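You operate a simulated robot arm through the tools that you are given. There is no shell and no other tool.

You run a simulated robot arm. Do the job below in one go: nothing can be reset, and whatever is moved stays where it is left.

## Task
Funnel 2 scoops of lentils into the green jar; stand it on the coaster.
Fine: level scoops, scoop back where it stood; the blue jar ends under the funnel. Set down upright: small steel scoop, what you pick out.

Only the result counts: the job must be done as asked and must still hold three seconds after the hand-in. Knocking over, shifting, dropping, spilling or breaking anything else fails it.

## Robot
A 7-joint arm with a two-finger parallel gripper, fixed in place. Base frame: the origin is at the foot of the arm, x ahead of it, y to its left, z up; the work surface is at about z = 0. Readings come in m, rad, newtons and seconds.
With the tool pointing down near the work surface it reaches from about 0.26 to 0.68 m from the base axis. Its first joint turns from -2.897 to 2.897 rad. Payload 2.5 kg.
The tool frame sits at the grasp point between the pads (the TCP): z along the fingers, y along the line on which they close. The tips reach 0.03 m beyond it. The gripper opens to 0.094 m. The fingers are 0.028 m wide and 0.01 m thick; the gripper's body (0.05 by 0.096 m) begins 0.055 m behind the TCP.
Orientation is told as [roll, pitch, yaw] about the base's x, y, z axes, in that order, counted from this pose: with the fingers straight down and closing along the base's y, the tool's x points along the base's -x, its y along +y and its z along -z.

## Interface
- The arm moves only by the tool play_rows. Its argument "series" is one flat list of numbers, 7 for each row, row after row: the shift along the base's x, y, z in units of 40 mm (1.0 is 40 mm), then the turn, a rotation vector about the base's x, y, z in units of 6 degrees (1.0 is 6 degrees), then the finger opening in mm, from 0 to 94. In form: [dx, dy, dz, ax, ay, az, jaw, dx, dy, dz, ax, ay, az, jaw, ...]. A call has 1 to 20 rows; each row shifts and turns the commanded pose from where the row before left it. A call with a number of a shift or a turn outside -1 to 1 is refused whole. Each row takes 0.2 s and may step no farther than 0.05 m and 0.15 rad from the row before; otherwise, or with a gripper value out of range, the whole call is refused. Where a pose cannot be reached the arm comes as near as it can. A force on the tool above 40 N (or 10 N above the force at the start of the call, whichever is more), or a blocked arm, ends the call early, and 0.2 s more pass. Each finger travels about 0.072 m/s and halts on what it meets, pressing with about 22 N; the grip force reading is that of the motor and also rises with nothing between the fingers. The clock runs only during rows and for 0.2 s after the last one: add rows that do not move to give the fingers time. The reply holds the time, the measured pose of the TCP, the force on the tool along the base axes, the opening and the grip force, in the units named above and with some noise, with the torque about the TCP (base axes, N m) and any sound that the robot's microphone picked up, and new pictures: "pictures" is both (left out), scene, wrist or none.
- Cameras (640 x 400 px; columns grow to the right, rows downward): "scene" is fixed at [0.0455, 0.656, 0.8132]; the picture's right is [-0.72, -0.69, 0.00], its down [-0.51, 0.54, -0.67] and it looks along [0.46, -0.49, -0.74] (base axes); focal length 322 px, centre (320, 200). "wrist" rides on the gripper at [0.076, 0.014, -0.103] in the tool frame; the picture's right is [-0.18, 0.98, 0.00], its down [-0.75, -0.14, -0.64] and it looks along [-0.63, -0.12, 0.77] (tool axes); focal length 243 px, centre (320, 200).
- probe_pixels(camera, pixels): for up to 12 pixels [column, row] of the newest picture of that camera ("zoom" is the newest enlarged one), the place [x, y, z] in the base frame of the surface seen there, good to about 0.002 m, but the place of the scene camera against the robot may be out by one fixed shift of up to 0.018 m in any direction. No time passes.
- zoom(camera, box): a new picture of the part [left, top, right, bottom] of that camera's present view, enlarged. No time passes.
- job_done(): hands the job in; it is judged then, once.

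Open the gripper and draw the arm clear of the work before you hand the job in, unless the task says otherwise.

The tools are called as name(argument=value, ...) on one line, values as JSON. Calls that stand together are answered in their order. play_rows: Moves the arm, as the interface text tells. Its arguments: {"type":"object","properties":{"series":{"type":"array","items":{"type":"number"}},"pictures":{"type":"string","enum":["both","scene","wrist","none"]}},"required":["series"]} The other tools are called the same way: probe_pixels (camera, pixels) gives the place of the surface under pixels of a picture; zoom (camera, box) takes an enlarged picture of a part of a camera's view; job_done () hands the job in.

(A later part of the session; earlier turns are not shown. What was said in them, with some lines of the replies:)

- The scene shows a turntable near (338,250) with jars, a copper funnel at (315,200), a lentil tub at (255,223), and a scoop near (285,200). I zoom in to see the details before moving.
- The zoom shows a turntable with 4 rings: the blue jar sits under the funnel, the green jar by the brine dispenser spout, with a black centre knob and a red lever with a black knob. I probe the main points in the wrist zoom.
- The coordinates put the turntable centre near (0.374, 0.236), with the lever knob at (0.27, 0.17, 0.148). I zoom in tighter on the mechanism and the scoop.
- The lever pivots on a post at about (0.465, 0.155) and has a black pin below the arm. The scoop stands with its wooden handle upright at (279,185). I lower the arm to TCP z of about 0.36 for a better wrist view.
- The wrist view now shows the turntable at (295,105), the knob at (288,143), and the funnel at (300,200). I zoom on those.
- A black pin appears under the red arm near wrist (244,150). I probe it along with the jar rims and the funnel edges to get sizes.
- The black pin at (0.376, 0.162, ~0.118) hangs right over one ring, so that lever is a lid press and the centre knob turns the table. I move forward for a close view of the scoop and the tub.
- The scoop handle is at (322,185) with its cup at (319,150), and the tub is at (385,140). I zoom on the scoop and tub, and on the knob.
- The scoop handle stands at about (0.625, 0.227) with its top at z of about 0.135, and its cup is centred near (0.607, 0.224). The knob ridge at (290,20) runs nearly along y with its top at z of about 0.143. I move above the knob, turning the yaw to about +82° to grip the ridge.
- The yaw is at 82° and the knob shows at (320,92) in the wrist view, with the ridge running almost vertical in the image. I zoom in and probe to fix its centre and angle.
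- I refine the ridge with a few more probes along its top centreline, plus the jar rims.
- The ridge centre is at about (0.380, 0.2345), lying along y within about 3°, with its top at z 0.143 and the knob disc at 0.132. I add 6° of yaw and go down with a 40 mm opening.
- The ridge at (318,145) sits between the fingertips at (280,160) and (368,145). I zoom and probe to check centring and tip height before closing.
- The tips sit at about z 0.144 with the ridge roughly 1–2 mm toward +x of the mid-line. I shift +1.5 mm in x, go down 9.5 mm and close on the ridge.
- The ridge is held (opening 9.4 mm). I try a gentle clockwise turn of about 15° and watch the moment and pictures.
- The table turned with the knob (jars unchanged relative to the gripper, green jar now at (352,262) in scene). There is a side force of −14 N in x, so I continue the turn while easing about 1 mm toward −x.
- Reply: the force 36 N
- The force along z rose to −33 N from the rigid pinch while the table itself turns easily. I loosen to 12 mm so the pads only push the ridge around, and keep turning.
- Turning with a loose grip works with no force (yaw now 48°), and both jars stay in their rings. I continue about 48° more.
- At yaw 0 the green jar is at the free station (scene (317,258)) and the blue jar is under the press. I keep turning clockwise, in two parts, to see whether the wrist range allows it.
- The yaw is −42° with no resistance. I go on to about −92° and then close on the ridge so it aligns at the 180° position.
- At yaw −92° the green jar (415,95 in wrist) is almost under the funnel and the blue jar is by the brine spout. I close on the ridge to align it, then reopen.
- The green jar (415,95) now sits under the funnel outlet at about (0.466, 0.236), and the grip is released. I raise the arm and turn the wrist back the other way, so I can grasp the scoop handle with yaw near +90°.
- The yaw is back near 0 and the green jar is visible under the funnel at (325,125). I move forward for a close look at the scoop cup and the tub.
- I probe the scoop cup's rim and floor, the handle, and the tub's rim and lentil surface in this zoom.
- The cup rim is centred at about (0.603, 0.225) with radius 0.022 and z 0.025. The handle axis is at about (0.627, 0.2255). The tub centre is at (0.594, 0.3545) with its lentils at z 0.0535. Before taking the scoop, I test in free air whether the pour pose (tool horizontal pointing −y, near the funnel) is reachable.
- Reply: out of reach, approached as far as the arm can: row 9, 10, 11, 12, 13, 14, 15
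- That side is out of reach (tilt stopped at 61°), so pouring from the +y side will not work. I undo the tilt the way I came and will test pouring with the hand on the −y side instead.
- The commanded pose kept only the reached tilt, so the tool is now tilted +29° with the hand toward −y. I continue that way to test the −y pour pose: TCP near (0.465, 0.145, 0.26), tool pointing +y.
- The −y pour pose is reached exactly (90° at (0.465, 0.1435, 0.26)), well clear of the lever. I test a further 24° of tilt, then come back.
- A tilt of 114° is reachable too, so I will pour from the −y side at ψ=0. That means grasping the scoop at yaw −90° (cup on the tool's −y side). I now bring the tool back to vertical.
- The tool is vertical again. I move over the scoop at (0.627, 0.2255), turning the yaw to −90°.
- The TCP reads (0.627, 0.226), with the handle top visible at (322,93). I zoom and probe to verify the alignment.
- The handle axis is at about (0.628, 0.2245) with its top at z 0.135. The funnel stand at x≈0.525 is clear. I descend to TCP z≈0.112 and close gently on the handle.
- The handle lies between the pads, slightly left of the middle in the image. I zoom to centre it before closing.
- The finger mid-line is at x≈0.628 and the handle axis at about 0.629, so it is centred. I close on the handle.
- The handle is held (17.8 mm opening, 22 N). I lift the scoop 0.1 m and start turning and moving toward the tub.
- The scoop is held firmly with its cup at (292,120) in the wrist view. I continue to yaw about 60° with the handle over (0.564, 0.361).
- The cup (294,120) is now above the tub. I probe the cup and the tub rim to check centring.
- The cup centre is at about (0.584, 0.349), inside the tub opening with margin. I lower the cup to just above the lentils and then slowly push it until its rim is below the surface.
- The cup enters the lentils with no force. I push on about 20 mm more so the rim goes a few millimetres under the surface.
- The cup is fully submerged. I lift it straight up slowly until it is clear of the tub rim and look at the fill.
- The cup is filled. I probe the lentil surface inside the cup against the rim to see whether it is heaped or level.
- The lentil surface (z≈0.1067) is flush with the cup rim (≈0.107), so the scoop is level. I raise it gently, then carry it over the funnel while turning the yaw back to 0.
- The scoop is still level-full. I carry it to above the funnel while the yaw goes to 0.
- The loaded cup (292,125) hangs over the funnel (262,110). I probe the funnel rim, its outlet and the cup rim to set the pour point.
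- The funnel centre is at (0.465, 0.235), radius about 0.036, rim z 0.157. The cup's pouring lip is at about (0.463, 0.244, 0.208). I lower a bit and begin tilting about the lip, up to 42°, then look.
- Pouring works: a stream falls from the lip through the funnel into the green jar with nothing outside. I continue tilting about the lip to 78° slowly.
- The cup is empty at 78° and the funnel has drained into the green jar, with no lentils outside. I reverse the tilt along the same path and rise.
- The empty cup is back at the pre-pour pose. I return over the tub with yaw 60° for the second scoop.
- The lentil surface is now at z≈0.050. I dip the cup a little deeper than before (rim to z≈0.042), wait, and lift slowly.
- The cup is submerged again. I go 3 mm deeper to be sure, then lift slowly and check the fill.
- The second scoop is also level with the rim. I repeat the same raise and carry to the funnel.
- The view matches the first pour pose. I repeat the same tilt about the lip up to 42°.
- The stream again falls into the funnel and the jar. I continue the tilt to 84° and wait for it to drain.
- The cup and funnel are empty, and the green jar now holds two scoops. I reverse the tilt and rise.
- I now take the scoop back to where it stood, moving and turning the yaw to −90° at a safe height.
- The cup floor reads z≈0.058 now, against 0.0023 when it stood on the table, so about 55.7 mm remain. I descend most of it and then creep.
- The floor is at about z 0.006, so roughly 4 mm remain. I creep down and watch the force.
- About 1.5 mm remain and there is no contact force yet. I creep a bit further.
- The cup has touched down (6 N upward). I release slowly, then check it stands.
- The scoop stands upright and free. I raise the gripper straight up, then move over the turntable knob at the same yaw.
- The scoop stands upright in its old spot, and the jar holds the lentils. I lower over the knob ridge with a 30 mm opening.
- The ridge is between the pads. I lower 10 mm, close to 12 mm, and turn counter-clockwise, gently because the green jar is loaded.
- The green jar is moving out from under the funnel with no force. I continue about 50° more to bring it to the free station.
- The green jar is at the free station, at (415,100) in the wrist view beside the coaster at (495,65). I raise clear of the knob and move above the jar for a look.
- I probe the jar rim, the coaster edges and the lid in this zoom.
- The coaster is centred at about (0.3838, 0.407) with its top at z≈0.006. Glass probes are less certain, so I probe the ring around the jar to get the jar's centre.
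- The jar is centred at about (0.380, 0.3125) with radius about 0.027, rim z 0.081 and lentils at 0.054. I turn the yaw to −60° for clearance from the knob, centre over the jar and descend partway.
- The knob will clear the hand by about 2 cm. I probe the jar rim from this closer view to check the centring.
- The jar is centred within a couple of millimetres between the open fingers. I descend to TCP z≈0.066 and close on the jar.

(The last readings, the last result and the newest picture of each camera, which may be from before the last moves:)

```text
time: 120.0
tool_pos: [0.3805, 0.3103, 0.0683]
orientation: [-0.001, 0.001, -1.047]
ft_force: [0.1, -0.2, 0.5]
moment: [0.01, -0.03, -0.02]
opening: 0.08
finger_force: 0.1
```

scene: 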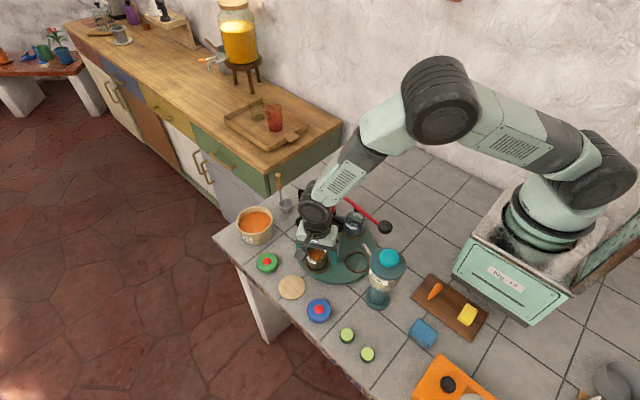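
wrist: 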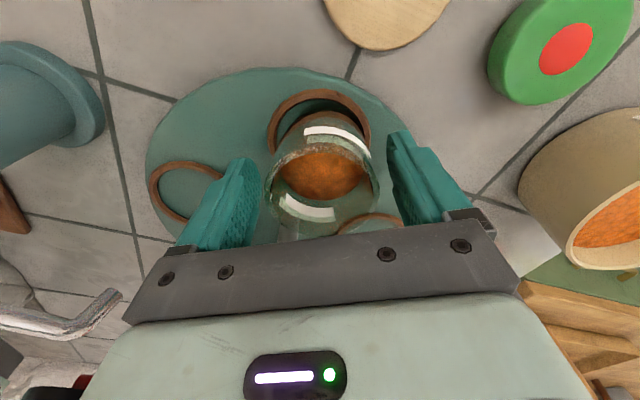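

The jar (323 centre) is well centred between the fingers. I close gradually.

play_rows(series=[0, 0, 0, 0, 0, 0, 68, 0, 0, 0, 0, 0, 0, 62, 0, 0, 0, 0, 0, 0, 58, 0, 0, 0, 0, 0, 0, 54, 0, 0, 0, 0, 0, 0, 50, 0, 0, 0, 0, 0, 0, 46, 0, 0, 0, 0, 0, 0, 46], pictures="wrist")

```text
time: 121.6
tool_pos: [0.38, 0.3107, 0.0692]
orientation: [-0.001, 0.001, -1.048]
ft_force: [0.6, 0.2, 2.1]
moment: [0.02, -0.09, 0.05]
opening: 0.0562
finger_force: 22.1
```

wrist: 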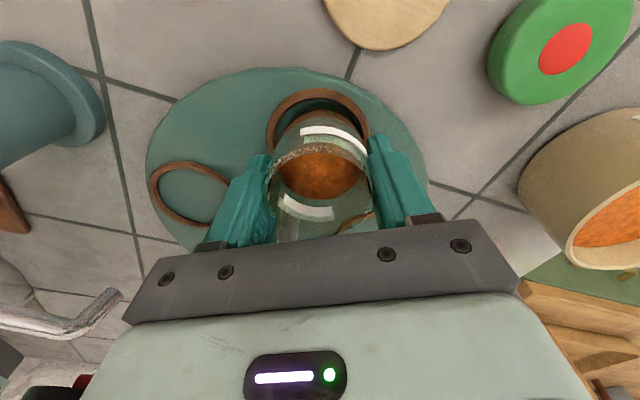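

The jar is held (56 mm opening, 22 N). I lift it 40 mm straight up and check.

play_rows(series=[0, 0, 0.1, 0, 0, 0, 46, 0, 0, 0.2, 0, 0, 0, 46, 0, 0, 0.3, 0, 0, 0, 46, 0, 0, 0.25, 0, 0, 0, 46, 0, 0, 0.15, 0, 0, 0, 46, 0, 0, 0, 0, 0, 0, 46])

zoom(camera="scene", box=[270, 215, 370, 305])

```text
time: 123.0
tool_pos: [0.3809, 0.314, 0.1076]
orientation: [-0.002, 0.0, -1.049]
ft_force: [0.7, 0.4, -1.7]
moment: [0.0, 0.02, -0.01]
opening: 0.0562
finger_force: 21.2
```

scene: 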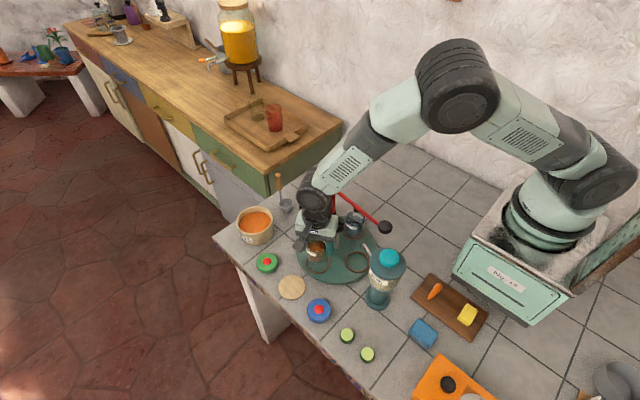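
wrist: 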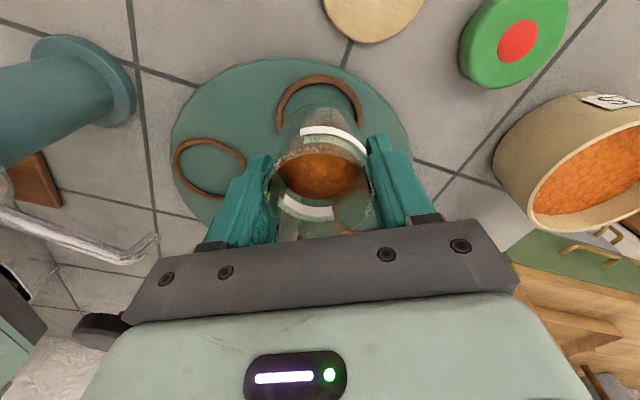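

```text
4.44 times, centred on (320, 260) of scene
```

zoom: 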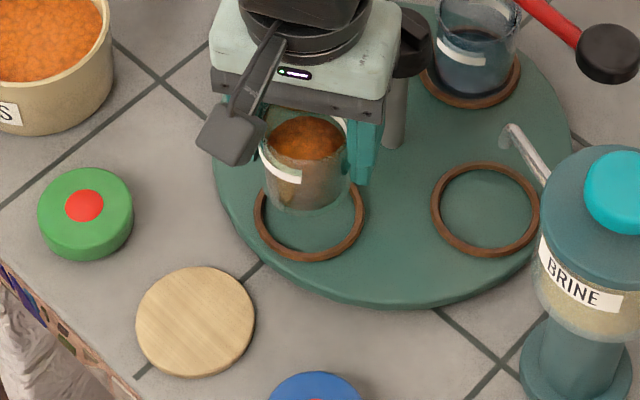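

The jar is lifted and level. I move it over the coaster at (0.3838, 0.407).

play_rows(series=[0.01, 0.2, 0, 0, 0, 0, 46, 0.02, 0.4, 0, 0, 0, 0, 46, 0.02, 0.5, 0, 0, 0, 0, 46, 0.02, 0.5, 0, 0, 0, 0, 46, 0.015, 0.4, 0, 0, 0, 0, 46, 0.01, 0.25, 0, 0, 0, 0, 46, 0, 0.11, 0, 0, 0, 0, 46, 0, 0, 0, 0, 0, 0, 46])

zoom(camera="wrist", box=[220, 60, 420, 230])

zoom(camera="scene", box=[250, 225, 350, 315])

```text
time: 124.8
tool_pos: [0.3828, 0.4066, 0.1067]
orientation: [-0.002, 0.0, -1.05]
ft_force: [0.0, 0.2, -2.2]
moment: [-0.01, 0.01, 0.02]
opening: 0.0563
finger_force: 22.1
```

scene: 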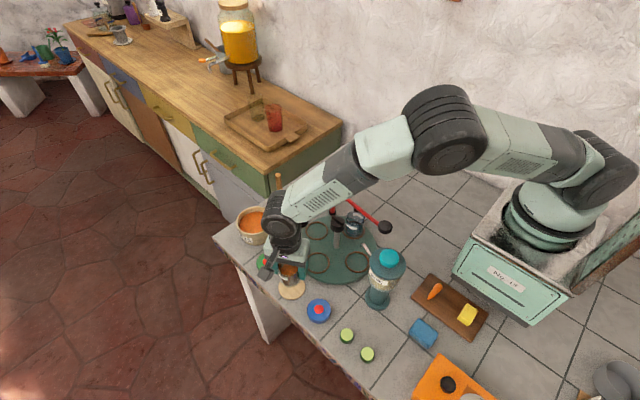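
wrist: 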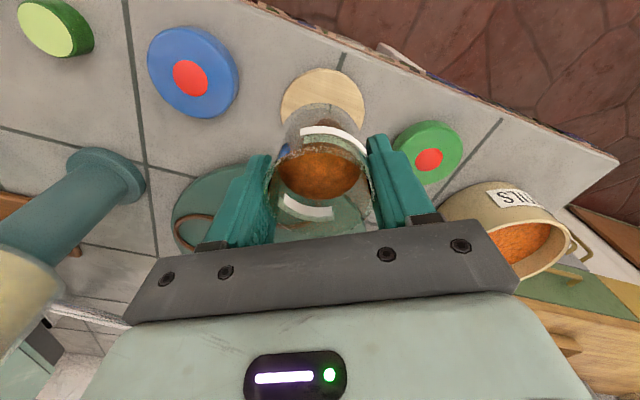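

```text
2.35 times, centred on (320, 145) of wrist
```

zoom: 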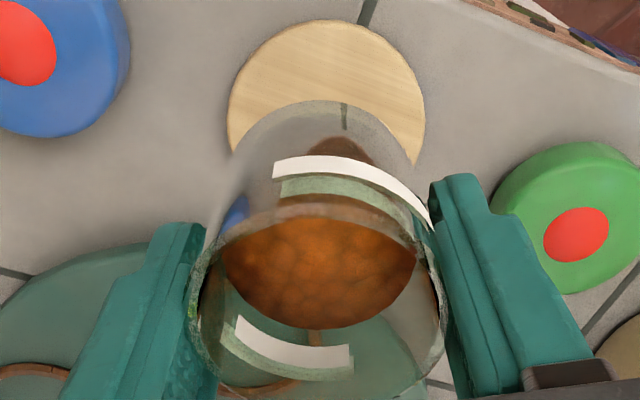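

```text
4.44 times, centred on (300, 270) of scene
```

zoom: 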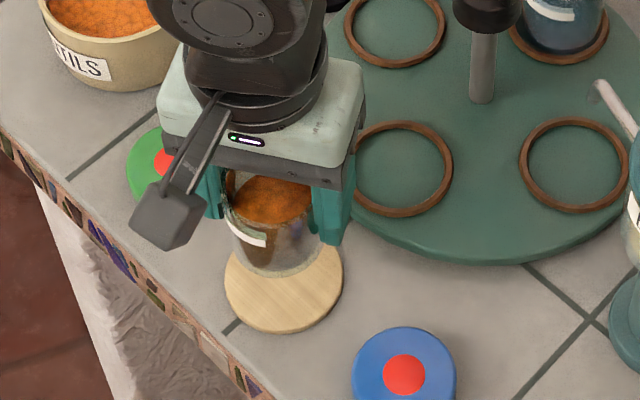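

The jar hangs over the coaster. I re-probe the coaster edges and the lentil centre from here to fine-tune the placement.

probe_pixels(camera="wrist", pixels=[[283, 108], [363, 108], [320, 71], [295, 82], [350, 82], [320, 90], [320, 170], [300, 165], [340, 165], [430, 130], [440, 155]])

```text
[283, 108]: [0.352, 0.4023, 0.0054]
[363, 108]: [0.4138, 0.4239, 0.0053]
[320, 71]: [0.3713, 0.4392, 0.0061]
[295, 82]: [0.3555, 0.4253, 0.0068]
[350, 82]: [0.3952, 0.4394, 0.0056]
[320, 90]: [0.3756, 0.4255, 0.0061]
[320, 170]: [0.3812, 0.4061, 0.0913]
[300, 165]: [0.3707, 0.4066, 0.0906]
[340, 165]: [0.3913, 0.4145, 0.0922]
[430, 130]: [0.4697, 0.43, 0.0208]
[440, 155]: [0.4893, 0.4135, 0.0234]
```

The jar centre is at about (0.3815, 0.4055) against the coaster's (0.3838, 0.407), and the jar's bottom is about 49 mm above the coaster. I adjust and lower most of the way.

play_rows(series=[0.05, 0.03, -0.2, 0, 0, 0, 46, 0, 0, -0.3, 0, 0, 0, 46, 0, 0, -0.3, 0, 0, 0, 46, 0, 0, -0.2, 0, 0, 0, 46, 0, 0, -0.1, 0, 0, 0, 46, 0, 0, 0, 0, 0, 0, 46], pictures="wrist")

probe_pixels(camera="wrist", pixels=[[320, 170], [300, 165], [340, 165], [320, 160], [330, 180], [310, 180]])

```text
time: 126.2
tool_pos: [0.3868, 0.4071, 0.0621]
orientation: [-0.002, 0.003, -1.048]
ft_force: [-0.4, 0.3, -1.5]
moment: [-0.02, 0.04, 0.0]
opening: 0.0564
finger_force: 22.3
```

wrist: 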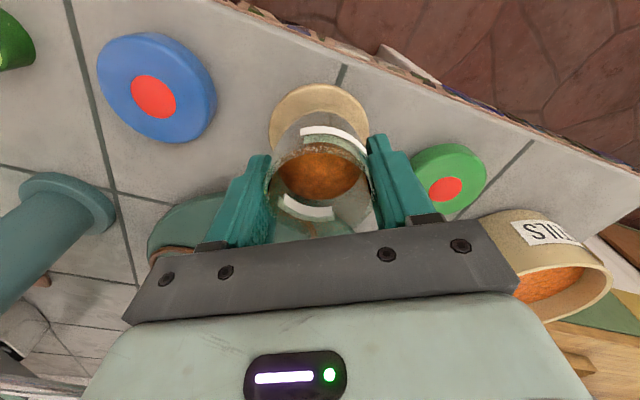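

```text
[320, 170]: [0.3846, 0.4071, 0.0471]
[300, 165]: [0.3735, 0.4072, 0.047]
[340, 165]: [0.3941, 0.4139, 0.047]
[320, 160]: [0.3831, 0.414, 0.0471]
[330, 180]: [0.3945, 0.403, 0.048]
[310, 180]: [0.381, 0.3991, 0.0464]
```

The jar centre reads (0.3846, 0.4071), centred on the coaster with about 5 mm to go. I creep down while watching the force.

play_rows(series=[0, 0, -0.05, 0, 0, 0, 46, 0, 0, -0.04, 0, 0, 0, 46, 0, 0, 0, 0, 0, 0, 46], pictures="wrist")

probe_pixels(camera="wrist", pixels=[[320, 170], [300, 165], [340, 165], [320, 160], [330, 180], [310, 180], [310, 95], [335, 95]])

```text
time: 127.0
tool_pos: [0.3854, 0.4078, 0.0589]
orientation: [-0.001, 0.0, -1.049]
ft_force: [-0.3, -0.1, -2.4]
moment: [0.01, 0.02, -0.03]
opening: 0.0562
finger_force: 22.8
```

wrist: 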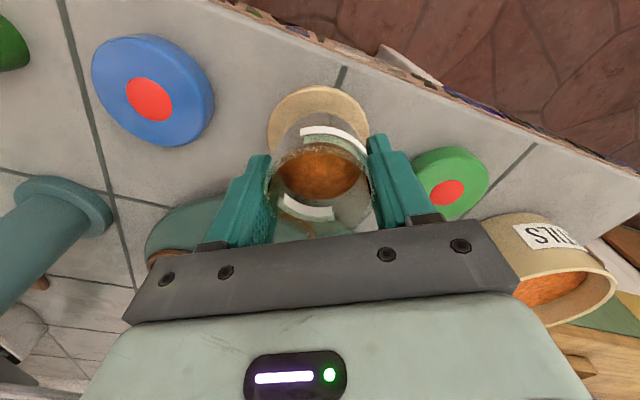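

```text
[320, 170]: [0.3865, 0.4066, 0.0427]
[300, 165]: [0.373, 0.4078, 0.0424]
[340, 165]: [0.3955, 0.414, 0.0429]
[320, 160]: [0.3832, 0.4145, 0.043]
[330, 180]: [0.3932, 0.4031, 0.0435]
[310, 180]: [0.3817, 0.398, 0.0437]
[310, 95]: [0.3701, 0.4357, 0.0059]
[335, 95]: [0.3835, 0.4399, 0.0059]
```

Roughly 1 mm remains. I creep on in sub-millimetre steps until contact.

play_rows(series=[0, 0, -0.02, 0, 0, 0, 46, 0, 0, -0.015, 0, 0, 0, 46, 0, 0, 0, 0, 0, 0, 46], pictures="none")

```text
time: 127.8
tool_pos: [0.3871, 0.4074, 0.0575]
orientation: [-0.002, -0.002, -1.047]
ft_force: [-0.6, 0.4, -1.2]
moment: [0.0, 0.0, 0.02]
opening: 0.0563
finger_force: 22.2
```

There is no contact force yet, so I take two more small steps.

play_rows(series=[0, 0, -0.015, 0, 0, 0, 46, 0, 0, -0.015, 0, 0, 0, 46, 0, 0, 0, 0, 0, 0, 46], pictures="wrist")

probe_pixels(camera="wrist", pixels=[[320, 170], [300, 165], [340, 165], [320, 160], [330, 180], [310, 180]])

```text
time: 128.6
tool_pos: [0.3867, 0.407, 0.0564]
orientation: [-0.002, -0.001, -1.048]
ft_force: [0.4, -0.2, -2.3]
moment: [0.03, 0.01, -0.01]
opening: 0.0562
finger_force: 22.0
```

wrist: 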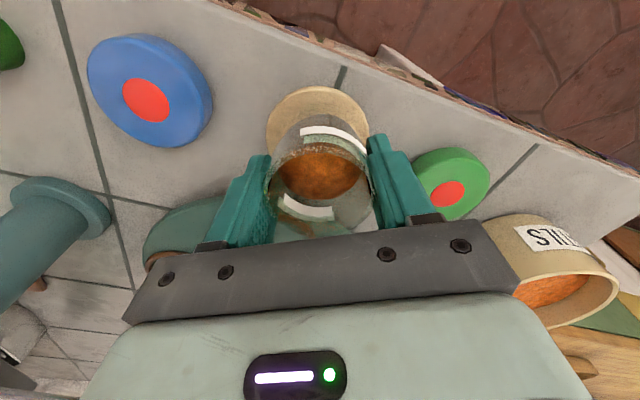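

```text
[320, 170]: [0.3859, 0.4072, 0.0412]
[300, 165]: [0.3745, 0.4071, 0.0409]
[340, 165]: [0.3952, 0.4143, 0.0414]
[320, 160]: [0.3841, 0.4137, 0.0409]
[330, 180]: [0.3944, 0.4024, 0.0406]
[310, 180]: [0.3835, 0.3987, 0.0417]
```

Still no contact force (z −2.3 N is the jar's weight). I keep creeping.

play_rows(series=[0, 0, -0.015, 0, 0, 0, 46, 0, 0, -0.015, 0, 0, 0, 46, 0, 0, 0, 0, 0, 0, 46], pictures="none")

```text
time: 129.4
tool_pos: [0.3876, 0.407, 0.0556]
orientation: [0.002, 0.001, -1.047]
ft_force: [0.8, 1.5, 10.2]
moment: [0.18, 0.12, 0.01]
opening: 0.0562
finger_force: 22.4
```

The jar rests on the coaster (10 N upward). I release slowly to a modest opening.

play_rows(series=[0, 0, 0, 0, 0, 0, 57, 0, 0, 0, 0, 0, 0, 59, 0, 0, 0, 0, 0, 0, 64, 0, 0, 0, 0, 0, 0, 72, 0, 0, 0, 0, 0, 0, 76, 0, 0, 0, 0, 0, 0, 76])

```text
time: 130.8
tool_pos: [0.3857, 0.4079, 0.0548]
orientation: [-0.001, 0.0, -1.048]
ft_force: [-0.8, 0.8, -0.4]
moment: [0.02, -0.02, -0.01]
opening: 0.076
finger_force: 0.0
```

scene: 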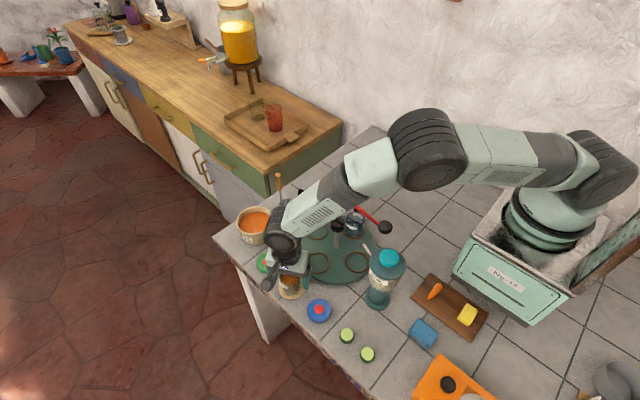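
wrist: 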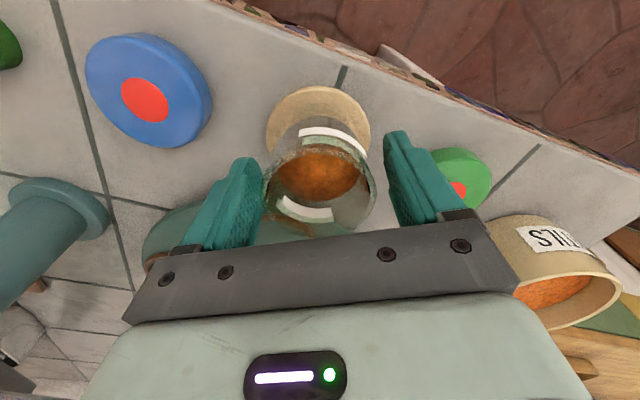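

The jar stands on the coaster, free of the fingers. I raise straight up and then go back over the knob with yaw near 0.

play_rows(series=[0, 0, 0.2, 0, 0, 0, 76, 0, 0, 0.5, 0, 0, 0, 76, 0, 0, 0.9, 0, 0, 0, 76, 0, 0, 0.9, 0, 0, 0, 76, 0, 0, 0.9, 0, 0, 0, 76, 0, 0, 0.9, 0, 0, 0, 76, 0, 0, 0.9, 0, 0, 0, 76, 0, 0, 0.9, 0, 0, 0, 76, -0.02, -0.43, 0, 0, 0, 1, 70, -0.02, -0.43, 0, 0, 0, 1, 60, -0.02, -0.43, 0, 0, 0, 1, 50, -0.02, -0.43, 0, 0, 0, 1, 40, -0.02, -0.43, 0, 0, 0, 1, 30, -0.02, -0.43, 0, 0, 0, 1, 30, -0.02, -0.43, 0, 0, 0, 1, 30, -0.02, -0.43, 0, 0, 0, 1, 30, -0.01, -0.43, 0, 0, 0, 1, 30, 0, -0.46, 0, 0, 0, 0.7, 30, 0, 0, 0, 0, 0, 0, 30])

zoom(camera="wrist", box=[260, 30, 380, 150])

zoom(camera="scene", box=[240, 215, 380, 325])

```text
time: 134.8
tool_pos: [0.3797, 0.2343, 0.3002]
orientation: [-0.002, -0.001, -0.034]
ft_force: [0.2, 0.2, -0.2]
moment: [-0.03, 0.0, -0.02]
opening: 0.0299
finger_force: 0.0
```

scene: 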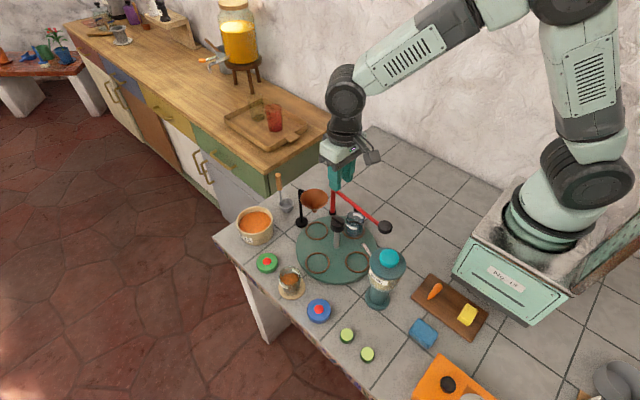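
wrist: 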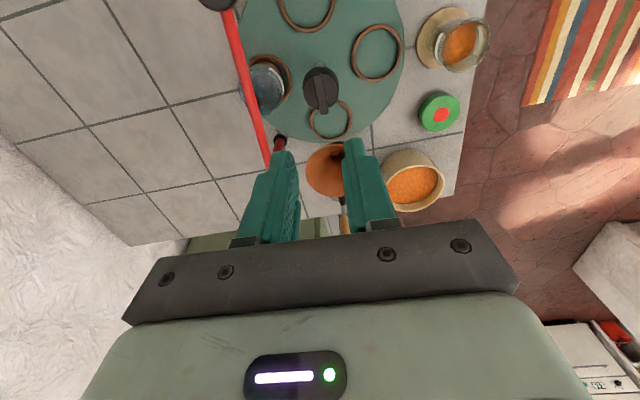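

```text
3.33 times, centred on (320, 90) of wrist
```

zoom: 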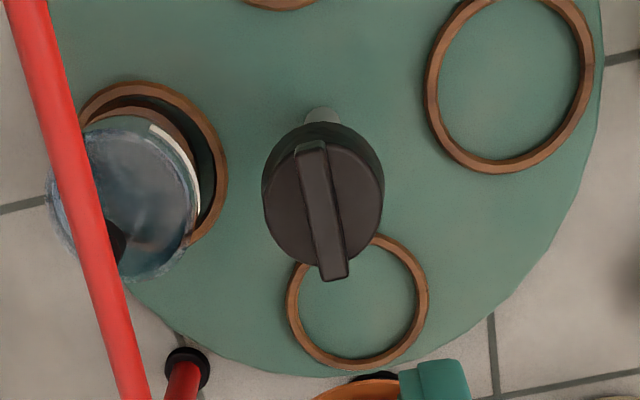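

```text
3.64 times, centred on (310, 270) of scene
```

zoom: 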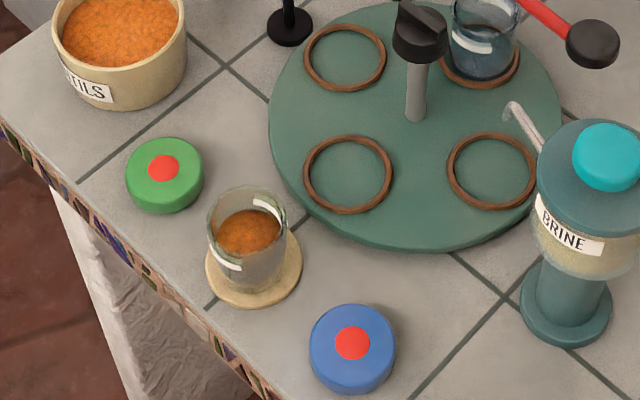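

The green jar stands on the coaster and the blue jar is still at the press station. I lower onto the knob ridge (yaw −2°, matching the ridge) to turn the table the last 90°.

play_rows(series=[0, 0, -0.9, 0, 0, 0, 30, 0, 0, -0.9, 0, 0, 0, 30, 0, 0, -0.8, 0, 0, 0, 30, 0, 0, -0.45, 0, 0, 0, 30, 0, 0, 0, 0, 0, 0, 30], pictures="wrist")

zoom(camera="wrist", box=[250, 90, 400, 200])

```text
time: 136.0
tool_pos: [0.3802, 0.2345, 0.1755]
orientation: [-0.003, 0.0, -0.032]
ft_force: [0.1, -0.6, -0.1]
moment: [0.0, 0.02, -0.01]
opening: 0.03
finger_force: 0.0
```

wrist: 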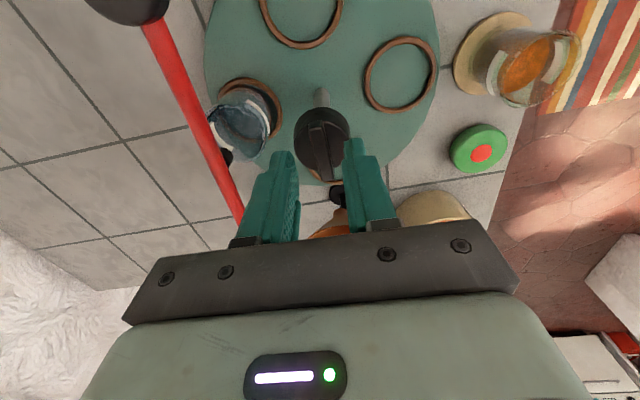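

```text
3.64 times, centred on (325, 145) of wrist
```

zoom: 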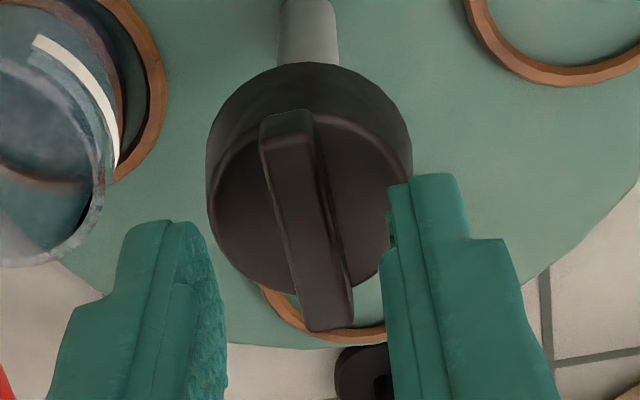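

The ridge sits between the pads. I lower 10 mm, close to 12 mm and turn counter-clockwise about 50°.

play_rows(series=[0, 0, -0.25, 0, 0, 0, 30, 0, 0, 0, 0, 0, 0, 20, 0, 0, 0, 0, 0, 0, 12, 0, 0, 0, 0, 0, 0, 12, 0, 0, 0, 0, 0, 0.3, 12, 0, 0, 0, 0, 0, 0.5, 12, 0, 0, 0, 0, 0, 0.7, 12, 0, 0, 0, 0, 0, 0.8, 12, 0, 0, 0, 0, 0, 0.8, 12, 0, 0, 0, 0, 0, 0.8, 12, 0, 0, 0, 0, 0, 0.8, 12, 0, 0, 0, 0, 0, 0.8, 12, 0, 0, 0, 0, 0, 0.8, 12, 0, 0, 0, 0, 0, 0.7, 12, 0, 0, 0, 0, 0, 0.5, 12, 0, 0, 0, 0, 0, 0.3, 12, 0, 0, 0, 0, 0, 0, 12])

```text
time: 139.6
tool_pos: [0.3796, 0.2339, 0.1678]
orientation: [-0.002, 0.001, 0.784]
ft_force: [-0.8, 0.2, -0.1]
moment: [-0.01, 0.06, 0.01]
opening: 0.0124
finger_force: 0.2
```

scene: 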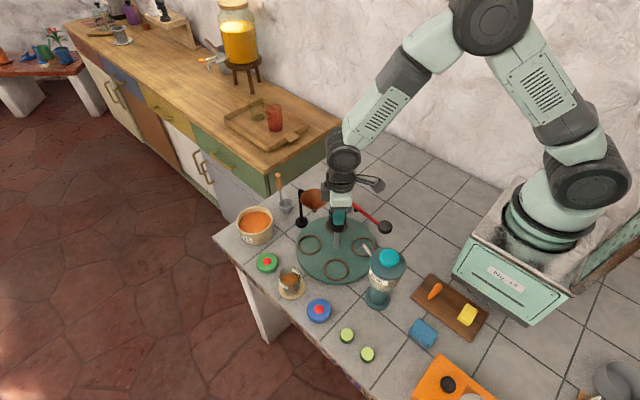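
wrist: 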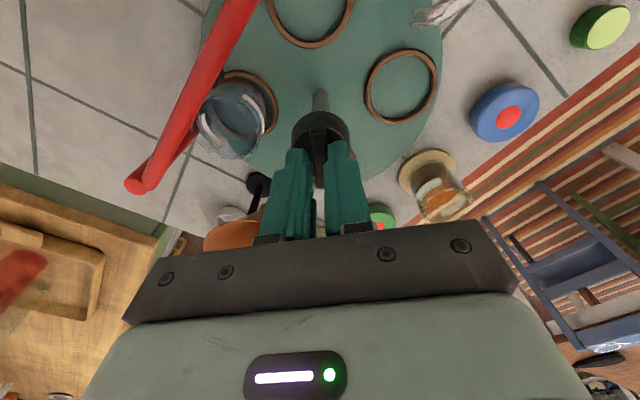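

Yaw is 45° and the blue jar is heading under the funnel. I turn the remaining 43° to yaw 88°, squeeze the ridge to align it, then open.

play_rows(series=[0, 0, 0, 0, 0, 0.3, 12, 0, 0, 0, 0, 0, 0.5, 12, 0, 0, 0, 0, 0, 0.7, 12, 0, 0, 0, 0, 0, 0.8, 12, 0, 0, 0, 0, 0, 0.8, 12, 0, 0, 0, 0, 0, 0.8, 12, 0, 0, 0, 0, 0, 0.8, 12, 0, 0, 0, 0, 0, 0.8, 12, 0, 0, 0, 0, 0, 0.7, 12, 0, 0, 0, 0, 0, 0.6, 12, 0, 0, 0, 0, 0, 0.36, 12, 0, 0, 0, 0, 0, 0, 12, 0, 0, 0, 0, 0, 0, 9, 0, 0, 0, 0, 0, 0, 7, 0, 0, 0, 0, 0, 0, 7, 0, 0, 0, 0, 0, 0, 14, 0, 0, 0, 0, 0, 0, 30, 0, 0, 0, 0, 0, 0, 30])

zoom(camera="wrist", box=[100, 40, 400, 220])

```text
time: 143.4
tool_pos: [0.3796, 0.2331, 0.1685]
orientation: [-0.002, -0.001, 1.53]
ft_force: [-0.4, 0.2, -0.7]
moment: [-0.01, -0.01, 0.0]
opening: 0.0301
finger_force: 0.1
```

scene: 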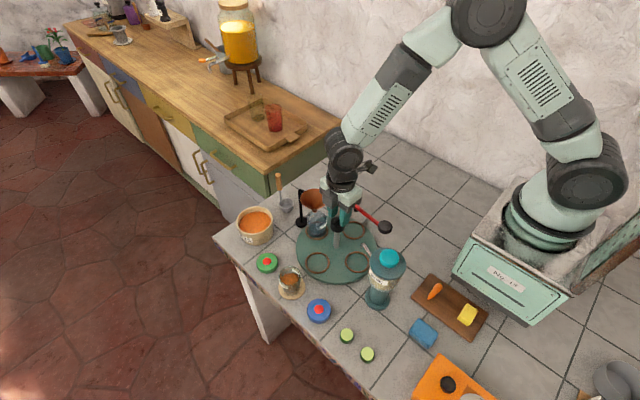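
wrist: 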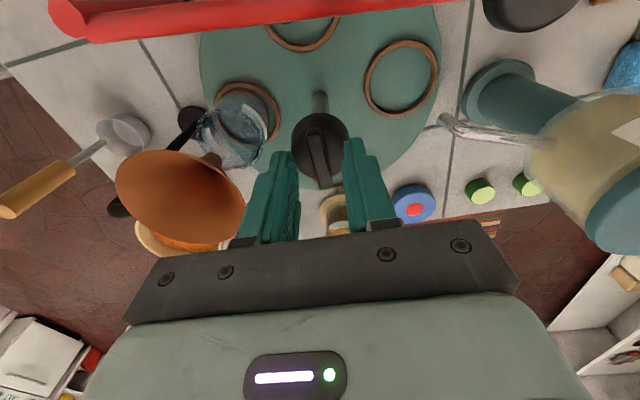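

```text
2.13 times, centred on (250, 130) of wrist
```

zoom: 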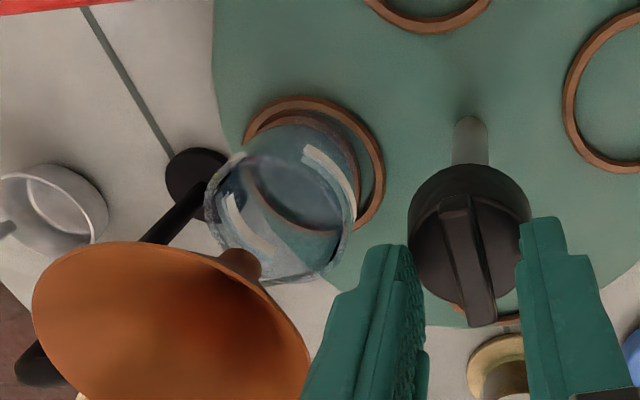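

The blue jar is back under the funnel, with the same wrist view as at the start. I raise the arm clear, turning the wrist back part-way.

play_rows(series=[0, 0, 0.4, 0, 0, 0, 30, 0, 0, 0.8, 0, 0, 0, 30, 0, 0, 0.9, 0, 0, 0, 40, 0, 0, 0.9, 0, 0, 0, 50, 0, 0, 0.9, 0, 0, -1, 60, 0, 0, 0.9, 0, 0, -1, 70, 0, 0, 0.9, 0, 0, -1, 80, -0.3, 0, 0.6, 0, 0, -1, 90, -0.4, 0, 0.5, 0, 0, -1, 94, -0.4, 0, 0.5, 0, 0, -1, 94, -0.4, 0, 0.4, 0, 0, -1, 94, -0.4, 0, 0.3, 0, 0, -1, 94, -0.3, 0, 0, 0, 0, -1, 94, 0, 0, 0, 0, 0, -1, 94, 0, 0, 0, 0, 0, -1, 94, 0, 0, 0, 0, 0, -1, 94, 0, 0, 0, 0, 0, -1, 94, 0, 0, 0, 0, 0, -1, 94, 0, 0, 0, 0, 0, -0.6, 94, 0, 0, 0, 0, 0, 0, 94])

zoom(camera="wrist", box=[230, 0, 430, 200])

zoom(camera="scene", box=[235, 170, 395, 310])

```text
time: 147.6
tool_pos: [0.2921, 0.2326, 0.4873]
orientation: [-0.002, 0.0, 0.004]
ft_force: [1.0, 0.7, 0.1]
moment: [0.02, 0.01, 0.01]
opening: 0.0939
finger_force: 0.0
```

scene: 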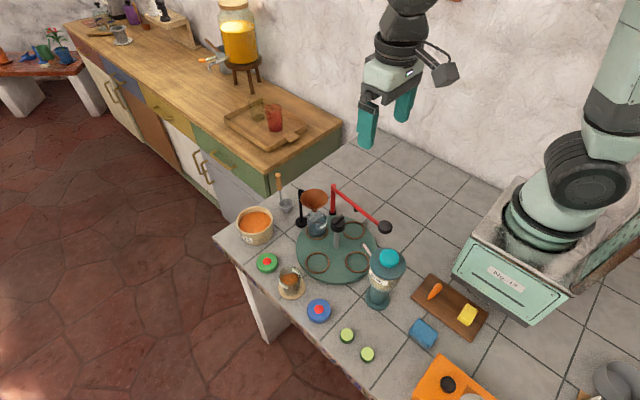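
wrist: 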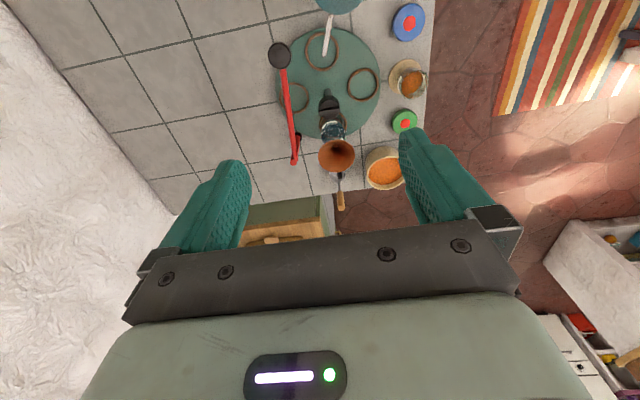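

```text
2.00 times, centred on (330, 100) of wrist
```

zoom: 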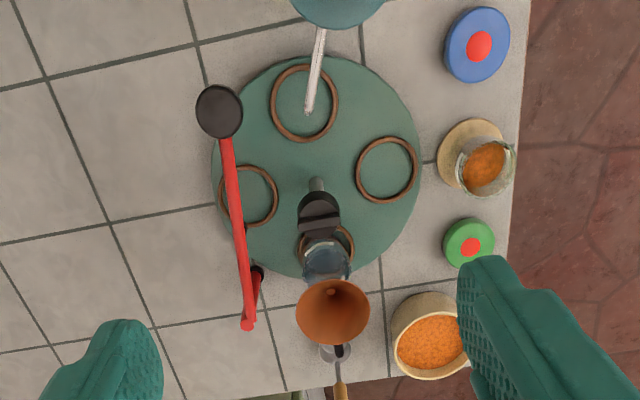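

```text
2.86 times, centred on (315, 240) of scene
```

zoom: 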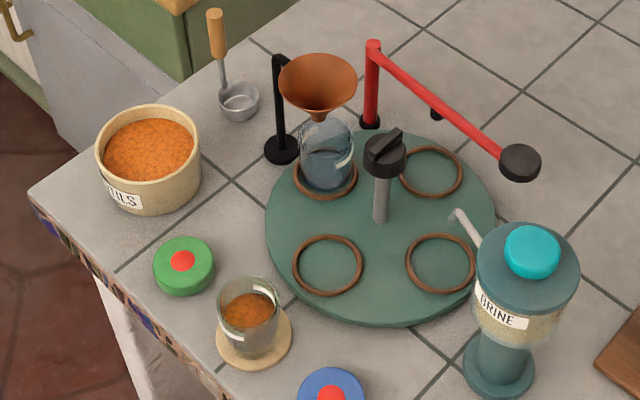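

The blue jar is under the funnel, the scoop stands upright in its old spot, and the green jar is on the coaster. I take a last close look for spills and for the jar's seat on the coaster.

zoom(camera="scene", box=[265, 250, 325, 305])

zoom(camera="scene", box=[270, 165, 360, 245])

zoom(camera="wrist", box=[290, 100, 410, 210])

```text
7.27 times, centred on (295, 278) of scene
```

zoom: 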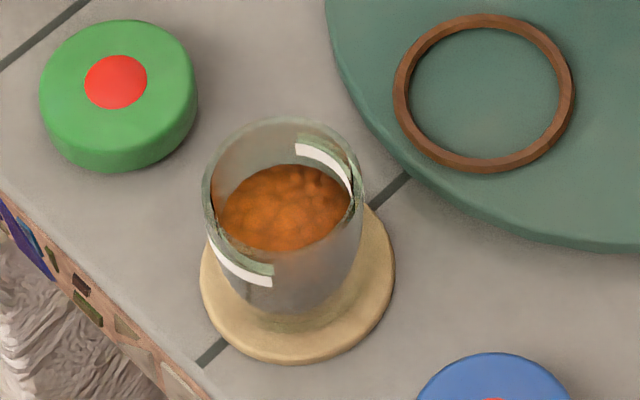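

```text
5.00 times, centred on (315, 205) of scene
```

zoom: 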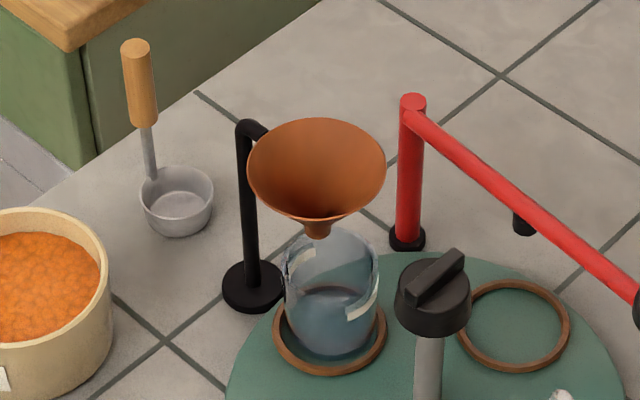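

```text
3.64 times, centred on (350, 155) of wrist
```

zoom: 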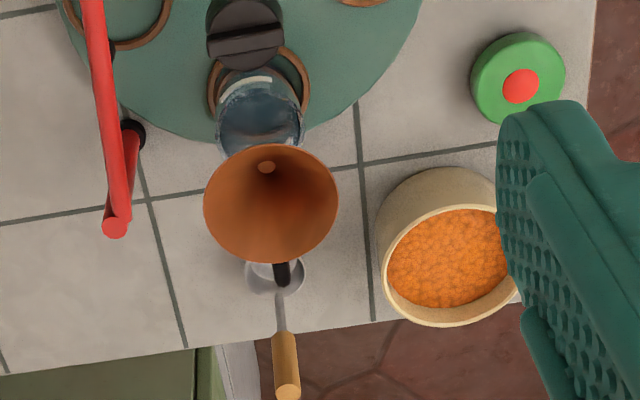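

The pictures show the green jar with two scoops upright on the coaster, the blue jar under the funnel, the empty scoop upright where it stood, and no spills. The gripper is open and clear, so I hand the job in.

job_done()

```text
The job is handed in.
```

I handed the job in. As far as the last pictures show, everything is as asked.

- **Lentils:** the green jar got two scoops through the funnel. Each scoop was flush with the rim before pouring, and the scoop and funnel were empty afterwards.
- **Green jar:** it stands upright on the coaster, roughly centred.
- **Blue jar:** it is back under the funnel. I turned the table half a turn to fill the green jar, then turned it back.
- **Scoop:** it stands upright where it was, to within a few millimetres.
- **Surroundings:** nothing else looks moved or knocked over, and I saw no spilled lentils.

I left the gripper open and clear of the work. The hand-in returned no verdict, so whether it passed isn't confirmed.
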